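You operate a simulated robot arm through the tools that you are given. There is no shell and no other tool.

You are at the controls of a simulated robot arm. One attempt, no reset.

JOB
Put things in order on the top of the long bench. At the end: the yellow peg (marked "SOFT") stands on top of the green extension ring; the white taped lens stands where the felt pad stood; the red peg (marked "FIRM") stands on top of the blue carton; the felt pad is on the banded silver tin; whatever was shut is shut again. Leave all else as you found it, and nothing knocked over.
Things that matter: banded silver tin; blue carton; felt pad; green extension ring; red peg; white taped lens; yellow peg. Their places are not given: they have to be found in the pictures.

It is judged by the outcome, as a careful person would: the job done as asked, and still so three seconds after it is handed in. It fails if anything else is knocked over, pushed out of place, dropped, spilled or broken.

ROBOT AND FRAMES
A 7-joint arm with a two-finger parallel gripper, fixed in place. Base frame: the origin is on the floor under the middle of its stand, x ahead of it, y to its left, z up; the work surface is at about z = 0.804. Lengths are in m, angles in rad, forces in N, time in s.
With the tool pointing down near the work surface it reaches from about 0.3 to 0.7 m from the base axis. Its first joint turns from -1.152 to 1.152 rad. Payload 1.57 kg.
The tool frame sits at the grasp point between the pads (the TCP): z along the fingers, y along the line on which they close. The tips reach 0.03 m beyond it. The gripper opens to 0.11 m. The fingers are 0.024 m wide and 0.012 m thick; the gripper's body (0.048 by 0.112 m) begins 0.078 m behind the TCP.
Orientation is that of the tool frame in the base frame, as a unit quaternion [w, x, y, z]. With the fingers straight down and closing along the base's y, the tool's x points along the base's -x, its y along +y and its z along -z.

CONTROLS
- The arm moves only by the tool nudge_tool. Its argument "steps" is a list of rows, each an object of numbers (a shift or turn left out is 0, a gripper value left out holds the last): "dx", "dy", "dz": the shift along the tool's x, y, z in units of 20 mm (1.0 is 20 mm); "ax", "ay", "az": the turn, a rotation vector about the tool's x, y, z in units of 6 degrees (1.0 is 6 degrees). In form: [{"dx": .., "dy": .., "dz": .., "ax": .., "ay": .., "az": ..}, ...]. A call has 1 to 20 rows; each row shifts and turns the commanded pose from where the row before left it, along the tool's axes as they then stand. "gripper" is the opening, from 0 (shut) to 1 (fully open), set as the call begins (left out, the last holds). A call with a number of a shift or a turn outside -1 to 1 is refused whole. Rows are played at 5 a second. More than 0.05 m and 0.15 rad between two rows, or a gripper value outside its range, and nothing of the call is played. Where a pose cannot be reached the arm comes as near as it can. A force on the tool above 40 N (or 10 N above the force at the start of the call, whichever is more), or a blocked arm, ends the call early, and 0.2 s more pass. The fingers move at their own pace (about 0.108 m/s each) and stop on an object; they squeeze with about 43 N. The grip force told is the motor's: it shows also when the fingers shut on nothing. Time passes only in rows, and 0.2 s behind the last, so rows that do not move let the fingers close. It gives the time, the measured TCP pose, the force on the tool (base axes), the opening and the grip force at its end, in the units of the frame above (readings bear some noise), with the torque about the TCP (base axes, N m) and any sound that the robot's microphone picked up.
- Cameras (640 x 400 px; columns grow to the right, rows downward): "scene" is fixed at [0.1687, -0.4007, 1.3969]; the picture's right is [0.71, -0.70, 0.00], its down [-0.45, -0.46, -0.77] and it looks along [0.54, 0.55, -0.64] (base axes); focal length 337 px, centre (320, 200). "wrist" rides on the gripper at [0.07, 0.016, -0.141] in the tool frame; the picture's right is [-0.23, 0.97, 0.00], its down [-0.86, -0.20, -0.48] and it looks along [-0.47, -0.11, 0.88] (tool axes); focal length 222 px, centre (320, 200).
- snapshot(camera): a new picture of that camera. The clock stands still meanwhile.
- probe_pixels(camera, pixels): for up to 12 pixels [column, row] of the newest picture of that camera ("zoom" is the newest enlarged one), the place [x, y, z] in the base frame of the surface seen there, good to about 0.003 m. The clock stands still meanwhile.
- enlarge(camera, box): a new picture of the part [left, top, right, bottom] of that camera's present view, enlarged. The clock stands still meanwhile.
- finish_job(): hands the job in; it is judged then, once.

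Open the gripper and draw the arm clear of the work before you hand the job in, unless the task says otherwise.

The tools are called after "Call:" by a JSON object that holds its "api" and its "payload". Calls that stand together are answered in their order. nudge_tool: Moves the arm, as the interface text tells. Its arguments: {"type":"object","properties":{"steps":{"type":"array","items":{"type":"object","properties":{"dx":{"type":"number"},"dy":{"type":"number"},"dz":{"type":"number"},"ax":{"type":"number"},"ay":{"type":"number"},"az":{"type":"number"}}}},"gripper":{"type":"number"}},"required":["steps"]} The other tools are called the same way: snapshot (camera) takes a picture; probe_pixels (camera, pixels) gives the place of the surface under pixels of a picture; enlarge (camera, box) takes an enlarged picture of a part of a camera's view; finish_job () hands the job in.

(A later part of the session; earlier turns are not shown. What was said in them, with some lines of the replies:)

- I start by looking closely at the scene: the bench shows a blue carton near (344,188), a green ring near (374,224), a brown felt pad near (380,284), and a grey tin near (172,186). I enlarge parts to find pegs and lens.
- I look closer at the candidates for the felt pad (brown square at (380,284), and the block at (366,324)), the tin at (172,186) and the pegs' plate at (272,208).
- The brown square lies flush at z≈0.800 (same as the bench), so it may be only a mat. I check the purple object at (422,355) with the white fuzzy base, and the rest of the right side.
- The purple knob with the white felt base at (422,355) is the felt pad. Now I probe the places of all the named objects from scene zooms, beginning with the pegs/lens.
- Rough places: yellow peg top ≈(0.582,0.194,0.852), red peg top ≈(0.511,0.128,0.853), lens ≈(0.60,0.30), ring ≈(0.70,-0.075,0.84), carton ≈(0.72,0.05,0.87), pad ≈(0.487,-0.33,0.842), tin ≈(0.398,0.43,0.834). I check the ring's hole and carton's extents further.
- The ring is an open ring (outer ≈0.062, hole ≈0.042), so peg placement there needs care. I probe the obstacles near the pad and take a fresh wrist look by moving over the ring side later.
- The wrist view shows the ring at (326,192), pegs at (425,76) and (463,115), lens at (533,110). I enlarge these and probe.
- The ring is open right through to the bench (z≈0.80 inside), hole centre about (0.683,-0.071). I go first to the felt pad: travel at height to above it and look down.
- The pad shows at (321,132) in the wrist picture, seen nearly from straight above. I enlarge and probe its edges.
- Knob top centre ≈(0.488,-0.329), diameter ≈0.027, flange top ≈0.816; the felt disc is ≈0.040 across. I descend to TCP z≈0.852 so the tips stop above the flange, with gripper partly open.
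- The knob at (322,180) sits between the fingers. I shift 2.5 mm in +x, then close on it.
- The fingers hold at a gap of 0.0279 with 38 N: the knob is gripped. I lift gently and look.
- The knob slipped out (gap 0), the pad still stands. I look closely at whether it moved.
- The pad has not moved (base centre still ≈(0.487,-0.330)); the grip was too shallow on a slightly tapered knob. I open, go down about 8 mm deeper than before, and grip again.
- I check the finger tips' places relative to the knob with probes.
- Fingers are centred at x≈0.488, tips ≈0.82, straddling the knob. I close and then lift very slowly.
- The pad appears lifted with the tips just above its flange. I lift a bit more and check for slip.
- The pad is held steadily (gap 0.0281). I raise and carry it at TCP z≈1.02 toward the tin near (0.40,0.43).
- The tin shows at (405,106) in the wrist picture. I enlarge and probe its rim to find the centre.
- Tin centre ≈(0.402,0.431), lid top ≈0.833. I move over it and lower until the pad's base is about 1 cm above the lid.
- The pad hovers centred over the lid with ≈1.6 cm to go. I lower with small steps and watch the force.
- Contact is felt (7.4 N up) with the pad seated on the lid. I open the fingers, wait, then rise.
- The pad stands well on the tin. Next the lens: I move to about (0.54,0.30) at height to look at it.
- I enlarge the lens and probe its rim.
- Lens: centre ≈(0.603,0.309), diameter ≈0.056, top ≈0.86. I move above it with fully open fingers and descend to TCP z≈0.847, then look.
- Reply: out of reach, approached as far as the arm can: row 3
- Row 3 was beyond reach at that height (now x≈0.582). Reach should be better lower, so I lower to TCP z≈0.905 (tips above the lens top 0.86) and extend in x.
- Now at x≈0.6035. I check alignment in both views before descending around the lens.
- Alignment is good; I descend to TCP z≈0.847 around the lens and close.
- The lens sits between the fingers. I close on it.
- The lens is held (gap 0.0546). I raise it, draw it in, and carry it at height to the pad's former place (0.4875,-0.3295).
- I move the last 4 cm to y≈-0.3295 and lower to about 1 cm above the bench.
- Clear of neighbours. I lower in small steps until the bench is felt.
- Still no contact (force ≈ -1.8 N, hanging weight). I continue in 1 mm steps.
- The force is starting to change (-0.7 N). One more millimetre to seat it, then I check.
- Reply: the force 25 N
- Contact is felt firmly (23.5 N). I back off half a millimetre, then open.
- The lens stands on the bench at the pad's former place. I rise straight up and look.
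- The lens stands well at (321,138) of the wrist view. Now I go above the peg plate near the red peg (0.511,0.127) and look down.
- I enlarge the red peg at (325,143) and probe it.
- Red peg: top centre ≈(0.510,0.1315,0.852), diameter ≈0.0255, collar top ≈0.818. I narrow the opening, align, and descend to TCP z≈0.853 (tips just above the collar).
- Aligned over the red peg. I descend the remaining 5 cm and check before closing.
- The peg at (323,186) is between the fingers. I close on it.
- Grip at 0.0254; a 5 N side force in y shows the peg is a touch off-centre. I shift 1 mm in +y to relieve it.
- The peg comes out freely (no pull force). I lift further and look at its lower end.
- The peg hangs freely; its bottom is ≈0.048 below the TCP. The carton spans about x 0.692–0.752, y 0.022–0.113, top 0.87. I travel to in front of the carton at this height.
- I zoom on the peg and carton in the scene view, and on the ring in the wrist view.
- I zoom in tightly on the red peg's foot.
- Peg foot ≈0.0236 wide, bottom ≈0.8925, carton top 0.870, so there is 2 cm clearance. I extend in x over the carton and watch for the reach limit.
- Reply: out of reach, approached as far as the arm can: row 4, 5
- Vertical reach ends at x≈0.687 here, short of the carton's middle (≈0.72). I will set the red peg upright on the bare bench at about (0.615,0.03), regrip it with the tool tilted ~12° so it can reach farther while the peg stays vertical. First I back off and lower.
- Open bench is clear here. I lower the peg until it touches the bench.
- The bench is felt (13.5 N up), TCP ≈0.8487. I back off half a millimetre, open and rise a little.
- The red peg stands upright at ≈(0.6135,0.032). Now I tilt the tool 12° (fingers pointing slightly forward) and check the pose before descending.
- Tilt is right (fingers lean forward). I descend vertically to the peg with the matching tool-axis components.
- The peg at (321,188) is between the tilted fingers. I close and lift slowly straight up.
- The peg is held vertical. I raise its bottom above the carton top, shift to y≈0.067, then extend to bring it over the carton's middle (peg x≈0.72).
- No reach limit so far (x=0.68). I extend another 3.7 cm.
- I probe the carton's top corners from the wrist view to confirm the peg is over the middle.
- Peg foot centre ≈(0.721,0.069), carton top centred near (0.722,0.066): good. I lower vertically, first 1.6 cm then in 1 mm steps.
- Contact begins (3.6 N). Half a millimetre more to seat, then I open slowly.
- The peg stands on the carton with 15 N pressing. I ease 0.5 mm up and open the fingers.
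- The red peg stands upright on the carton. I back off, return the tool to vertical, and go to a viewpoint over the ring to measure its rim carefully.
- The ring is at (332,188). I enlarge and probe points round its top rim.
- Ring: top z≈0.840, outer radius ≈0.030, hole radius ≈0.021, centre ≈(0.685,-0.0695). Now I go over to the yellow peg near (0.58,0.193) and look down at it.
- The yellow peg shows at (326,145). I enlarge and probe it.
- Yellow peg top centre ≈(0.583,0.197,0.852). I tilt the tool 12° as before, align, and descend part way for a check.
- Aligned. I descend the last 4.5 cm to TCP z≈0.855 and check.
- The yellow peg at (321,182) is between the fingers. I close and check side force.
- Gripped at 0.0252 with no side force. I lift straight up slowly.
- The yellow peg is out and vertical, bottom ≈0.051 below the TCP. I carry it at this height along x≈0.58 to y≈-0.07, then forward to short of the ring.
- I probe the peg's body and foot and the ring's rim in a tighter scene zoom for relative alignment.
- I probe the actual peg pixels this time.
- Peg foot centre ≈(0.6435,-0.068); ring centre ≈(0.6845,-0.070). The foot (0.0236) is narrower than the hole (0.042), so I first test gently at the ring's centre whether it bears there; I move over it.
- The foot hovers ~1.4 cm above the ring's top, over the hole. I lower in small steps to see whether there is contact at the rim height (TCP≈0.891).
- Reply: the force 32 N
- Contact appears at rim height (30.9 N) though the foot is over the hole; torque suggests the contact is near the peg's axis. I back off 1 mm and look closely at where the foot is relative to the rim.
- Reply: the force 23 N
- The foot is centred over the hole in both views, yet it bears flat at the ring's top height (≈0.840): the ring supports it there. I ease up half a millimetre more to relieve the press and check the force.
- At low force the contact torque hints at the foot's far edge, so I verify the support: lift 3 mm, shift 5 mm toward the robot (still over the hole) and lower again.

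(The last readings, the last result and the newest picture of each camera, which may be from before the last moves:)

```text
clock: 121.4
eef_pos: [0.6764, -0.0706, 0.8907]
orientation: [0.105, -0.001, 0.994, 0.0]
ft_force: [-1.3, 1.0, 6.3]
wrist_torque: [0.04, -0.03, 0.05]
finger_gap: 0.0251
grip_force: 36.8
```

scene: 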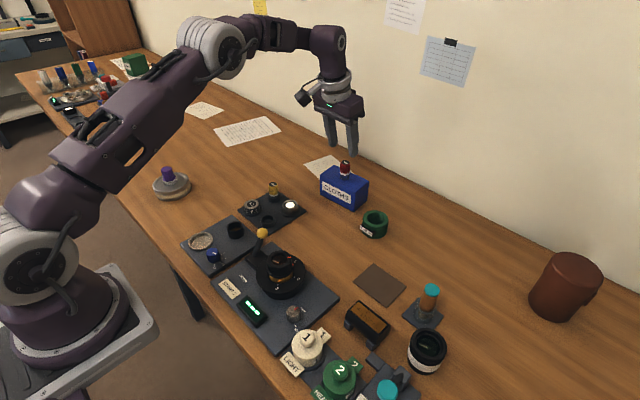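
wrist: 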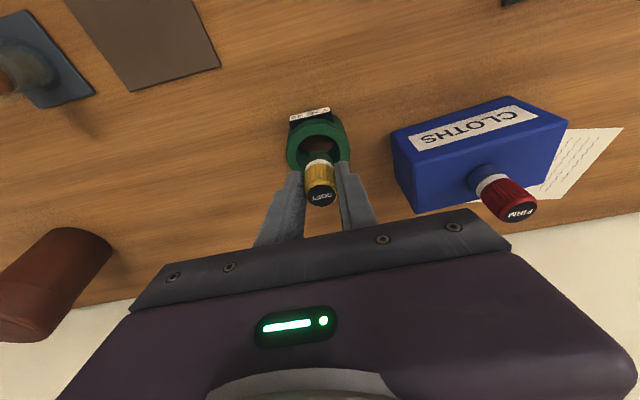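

It bears at the same height again with the foot well inside the hole's outline, so the ring carries it as a solid top. I return to the ring's centre and lower to a light contact.

Call:
{"api": "nudge_tool", "payload": {"steps": [{"dx": -0.031, "dz": -0.147}, {"dx": -0.245, "dz": 0.052}, {}], "gripper": 0}}

Call:
{"api": "nudge_tool", "payload": {"steps": [{"dx": 0.0104, "dz": 0.049}, {"dx": 0.0104, "dz": 0.049}, {}], "gripper": 0}}

Call:
{"api": "enlarge", "payload": {"camera": "scene", "box": [350, 190, 400, 240]}}

Call:
{"api": "enlarge", "payload": {"camera": "wrist", "box": [280, 100, 360, 210]}}

```text
clock: 122.2
eef_pos: [0.6808, -0.0706, 0.8933]
orientation: [0.105, 0.001, 0.994, -0.001]
ft_force: [0.1, 0.0, -0.7]
wrist_torque: [-0.02, 0.0, -0.02]
finger_gap: 0.0252
grip_force: 36.7
```

```text
clock: 123.0
eef_pos: [0.6804, -0.0701, 0.8906]
orientation: [0.105, 0.0, 0.995, 0.0]
ft_force: [-0.3, -0.2, -0.8]
wrist_torque: [0.03, 0.02, -0.02]
finger_gap: 0.0252
grip_force: 36.4
```

```text
8.00 times, centred on (375, 215) of scene
```

zoom: 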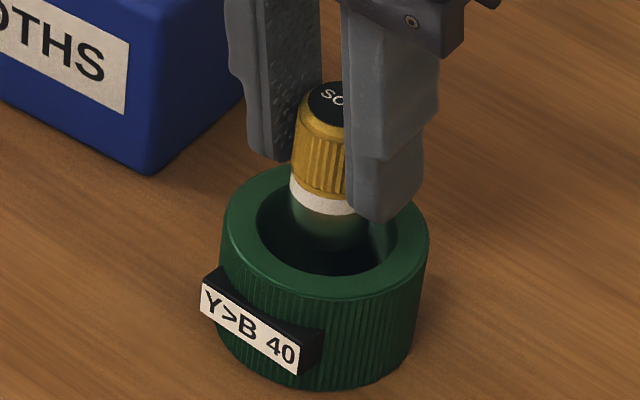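

```text
3.64 times, centred on (320, 155) of wrist
```

zoom: 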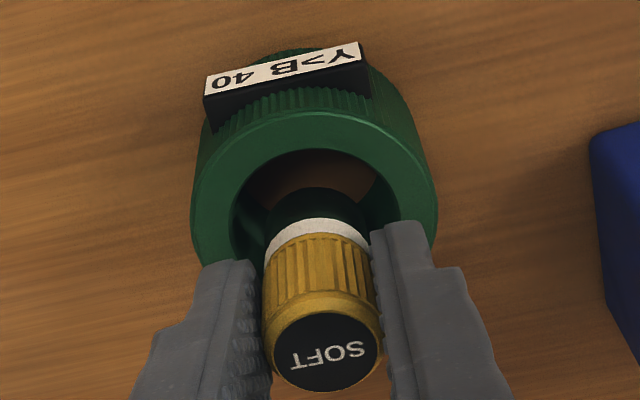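

No contact yet; ring not displaced. I lower in 0.5–1 mm steps.

Call:
{"api": "nudge_tool", "payload": {"steps": [{"dx": 0.0104, "dz": 0.049}, {}], "gripper": 0}}

```text
clock: 123.6
eef_pos: [0.6814, -0.0703, 0.8905]
orientation: [0.105, -0.002, 0.994, 0.0]
ft_force: [-1.3, 2.1, 10.2]
wrist_torque: [0.1, -0.01, 0.04]
finger_gap: 0.0253
grip_force: 36.7
```

Light, central contact (≈11 N). I ease 0.6 mm up and open the fingers.

Call:
{"api": "nudge_tool", "payload": {"steps": [{"dx": -0.006, "dz": -0.029}, {}], "gripper": 0}}

Call:
{"api": "nudge_tool", "payload": {"steps": [{}, {}, {}], "gripper": 0.45}}

Call:
{"api": "enlarge", "payload": {"camera": "scene", "box": [350, 190, 400, 240]}}

```text
clock: 124.2
eef_pos: [0.6804, -0.0696, 0.889]
orientation: [0.105, 0.0, 0.994, 0.0]
ft_force: [2.3, 0.6, 7.4]
wrist_torque: [0.0, -0.18, -0.03]
finger_gap: 0.0253
grip_force: 36.7
```

```text
clock: 125.0
eef_pos: [0.6802, -0.0704, 0.8889]
orientation: [0.105, 0.0, 0.994, 0.0]
ft_force: [-0.6, -0.4, 1.5]
wrist_torque: [0.05, 0.02, -0.03]
finger_gap: 0.0495
grip_force: 0.0
```

```text
8.00 times, centred on (375, 215) of scene
```

zoom: 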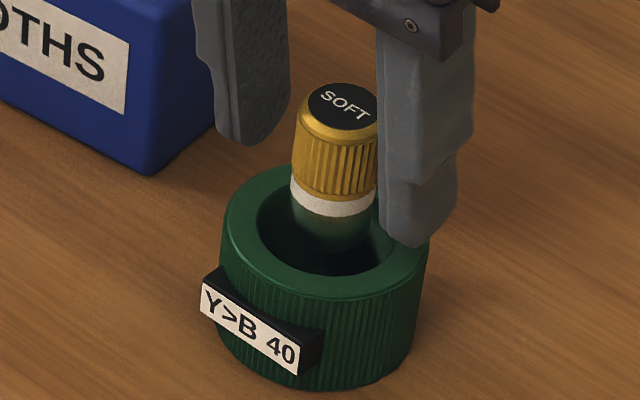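

The yellow peg stays standing on the ring. I rise straight up, clear of it.

Call:
{"api": "nudge_tool", "payload": {"steps": [{"dx": -0.083, "dz": -0.391}, {"dx": -0.166, "dz": -0.782}, {"dx": -0.208, "dz": -0.978}, {"dx": -0.208, "dz": -0.978}, {"dx": -0.1, "dz": -0.6}, {}], "gripper": 0.45}}

Call:
{"api": "snapshot", "payload": {"camera": "scene"}}

Call:
{"api": "enlarge", "payload": {"camera": "scene", "box": [310, 150, 410, 250]}}

```text
clock: 126.4
eef_pos: [0.6801, -0.0696, 0.9671]
orientation: [0.104, -0.001, 0.995, 0.0]
ft_force: [0.1, 0.4, 0.1]
wrist_torque: [-0.02, 0.01, 0.03]
finger_gap: 0.0493
grip_force: 0.0
```

```text
taken
```

scene: 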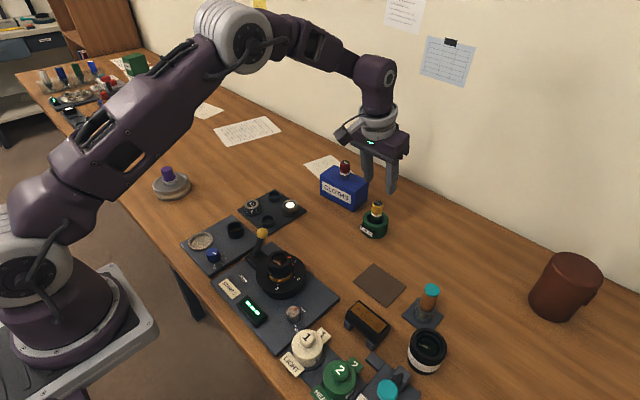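

```text
4.00 times, centred on (360, 200) of scene
```

zoom: 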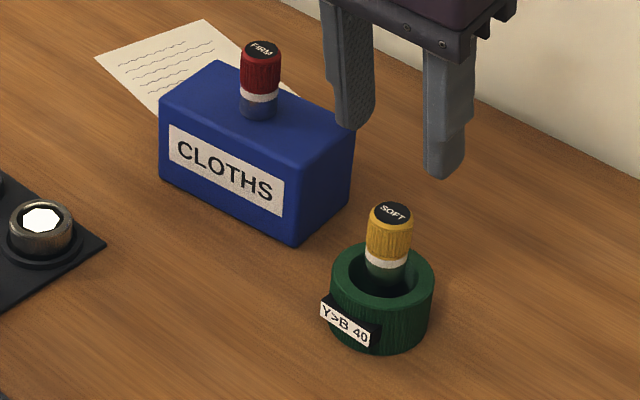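

Both pegs stand. I draw the arm back and up, return the tool to vertical and open the gripper, then check every item.

Call:
{"api": "nudge_tool", "payload": {"steps": [{"dx": 0.3, "dz": -0.6}, {"dx": 0.7, "dz": -0.6}, {"dx": 0.978, "dz": -0.5}, {"dx": 0.978, "dz": -0.5}, {"dx": 0.978, "dz": -0.5}, {"dx": 0.978, "dz": -0.5}, {"dx": 0.978, "dz": -0.5, "ay": 0.5}, {"dx": 0.978, "dz": -0.5, "ay": 0.5}, {"dx": 0.978, "dz": -0.5, "ay": 0.5}, {"dx": 0.978, "dz": -0.3, "ay": 0.5}, {"dx": 1}, {"dx": 1}, {}], "gripper": 0.45}}

Call:
{"api": "nudge_tool", "payload": {"steps": [{}, {}, {}], "gripper": 1}}

Call:
{"api": "snapshot", "payload": {"camera": "scene"}}

Call:
{"api": "snapshot", "payload": {"camera": "wrist"}}

Call:
{"api": "enlarge", "payload": {"camera": "scene", "box": [330, 170, 410, 250]}}

Call:
{"api": "probe_pixels", "payload": {"camera": "zoom", "pixels": [[368, 160], [365, 200], [365, 240], [365, 265], [330, 290], [420, 250], [105, 10], [345, 330]]}}

```text
clock: 129.2
eef_pos: [0.4486, -0.0699, 1.0341]
orientation: [0.0, -0.001, 1.0, 0.0]
ft_force: [-0.1, 0.3, 0.4]
wrist_torque: [0.0, 0.0, -0.01]
finger_gap: 0.0495
grip_force: 0.1
```

```text
clock: 130.0
eef_pos: [0.448, -0.0698, 1.0334]
orientation: [0.0, 0.0, 1.0, 0.001]
ft_force: [1.1, -0.3, -0.2]
wrist_torque: [0.0, 0.0, 0.0]
finger_gap: 0.1099
grip_force: 0.1
```

```text
taken
```

scene: 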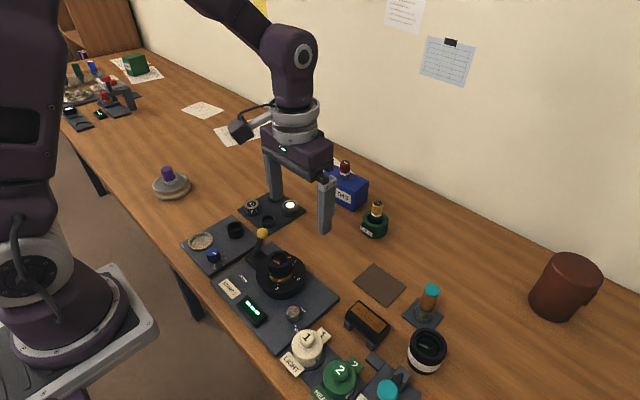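

```text
taken
```

wrist: 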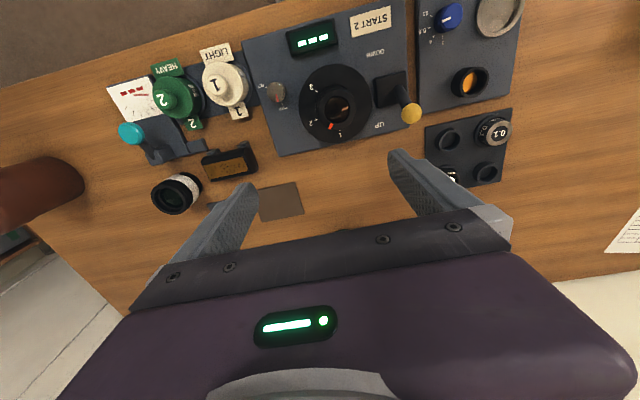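

```text
5.00 times, centred on (370, 210) of scene
```

zoom: 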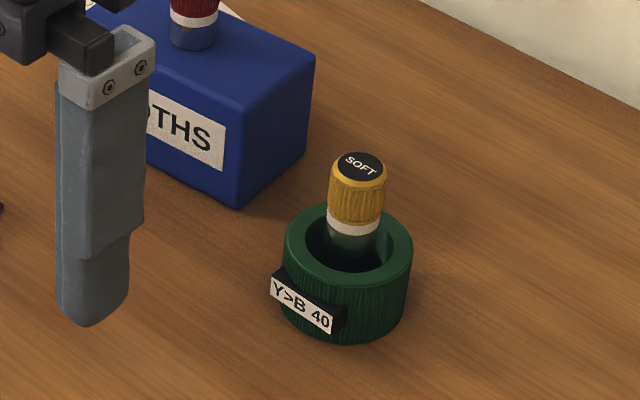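

```text
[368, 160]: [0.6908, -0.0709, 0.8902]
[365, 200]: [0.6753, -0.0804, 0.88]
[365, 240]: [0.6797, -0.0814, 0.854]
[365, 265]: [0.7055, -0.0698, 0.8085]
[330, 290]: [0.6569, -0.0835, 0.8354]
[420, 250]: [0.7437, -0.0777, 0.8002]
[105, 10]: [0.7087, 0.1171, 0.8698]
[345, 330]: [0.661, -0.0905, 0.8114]
```

All four items stand as asked: yellow peg top at z≈0.890 on the ring, red peg on the carton, pad on the tin, lens at the pad's place. I raise the arm to its starting height and take a last look.

Call:
{"api": "nudge_tool", "payload": {"steps": [{"dz": -1, "dx": 0.4, "dy": 0.6}, {"dz": -1, "dx": 0.4, "dy": 0.7}, {"dz": -1, "dx": 0.4, "dy": 0.7}, {"dz": -0.3}, {}, {}], "gripper": 1}}

Call:
{"api": "snapshot", "payload": {"camera": "scene"}}

Call:
{"api": "enlarge", "payload": {"camera": "scene", "box": [140, 140, 300, 260]}}

Call:
{"api": "enlarge", "payload": {"camera": "scene", "box": [300, 150, 460, 390]}}

```text
clock: 131.4
eef_pos: [0.4246, -0.0307, 1.1001]
orientation: [0.001, -0.001, 1.0, 0.0]
ft_force: [0.2, 0.0, 0.4]
wrist_torque: [0.01, 0.0, -0.04]
finger_gap: 0.1099
grip_force: 0.0
```

```text
taken
```

scene: 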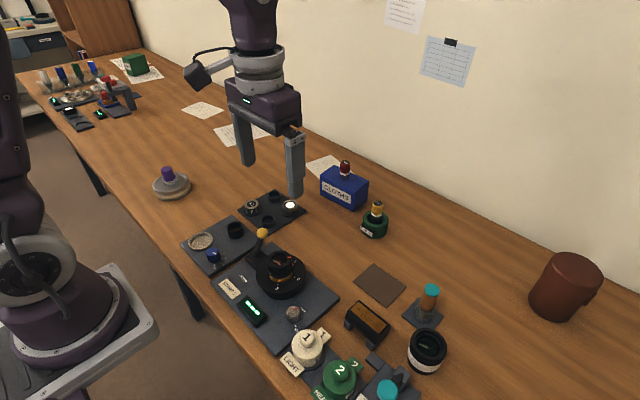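

```text
3.33 times, centred on (220, 200) of scene
```

zoom: 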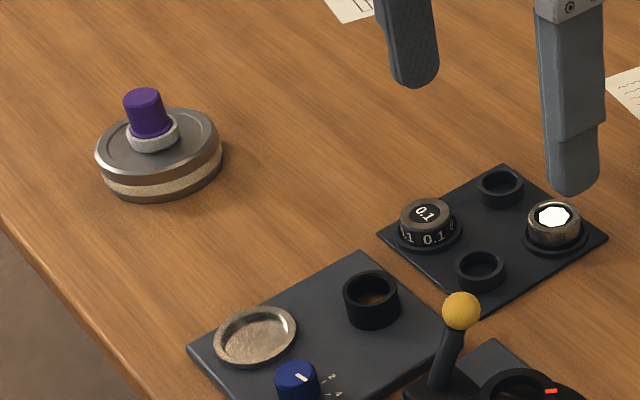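

```text
1.67 times, centred on (380, 270) of scene
```

zoom: 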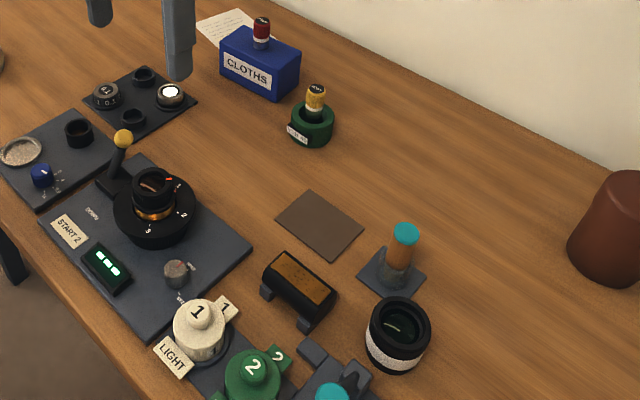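

Everything is in its asked place. The pad is on the tin at (170,178), the lens stands at (427,350), the red peg is on the carton at (344,170) and the yellow peg is on the ring at (376,212). Nothing else has moved, nothing was opened, and the arm is clear with the gripper open, so I hand the job in.

Call:
{"api": "finish_job", "payload": {}}

```text
The job is handed in.
```

The job is handed in, and all four items were standing where you asked in the last pictures. I don't have the judge's result.

- **Yellow peg ("SOFT"):** it stands upright on the green extension ring. In the pictures it sits over the ring's open hole, which is wider than the peg's foot. The peg still met firm contact at the ring's top height, and it stayed up after I let go.
- **White taped lens:** it stands on the bench where the felt pad stood, to within a few millimetres.
- **Red peg ("FIRM"):** it stands upright near the middle of the blue carton's top. I had to set it down on the bench for a moment and grip it again at a tilt, because the arm could not reach the carton with the tool straight down.
- **Felt pad:** it is the purple knob with the white felt base, and it stands on the lid of the banded silver tin. My first grip on it slipped while lifting, but it stayed upright and did not move.

I opened nothing, so there was nothing to shut again. Nothing else looks moved or knocked over. The arm is back near its starting pose with the gripper open.
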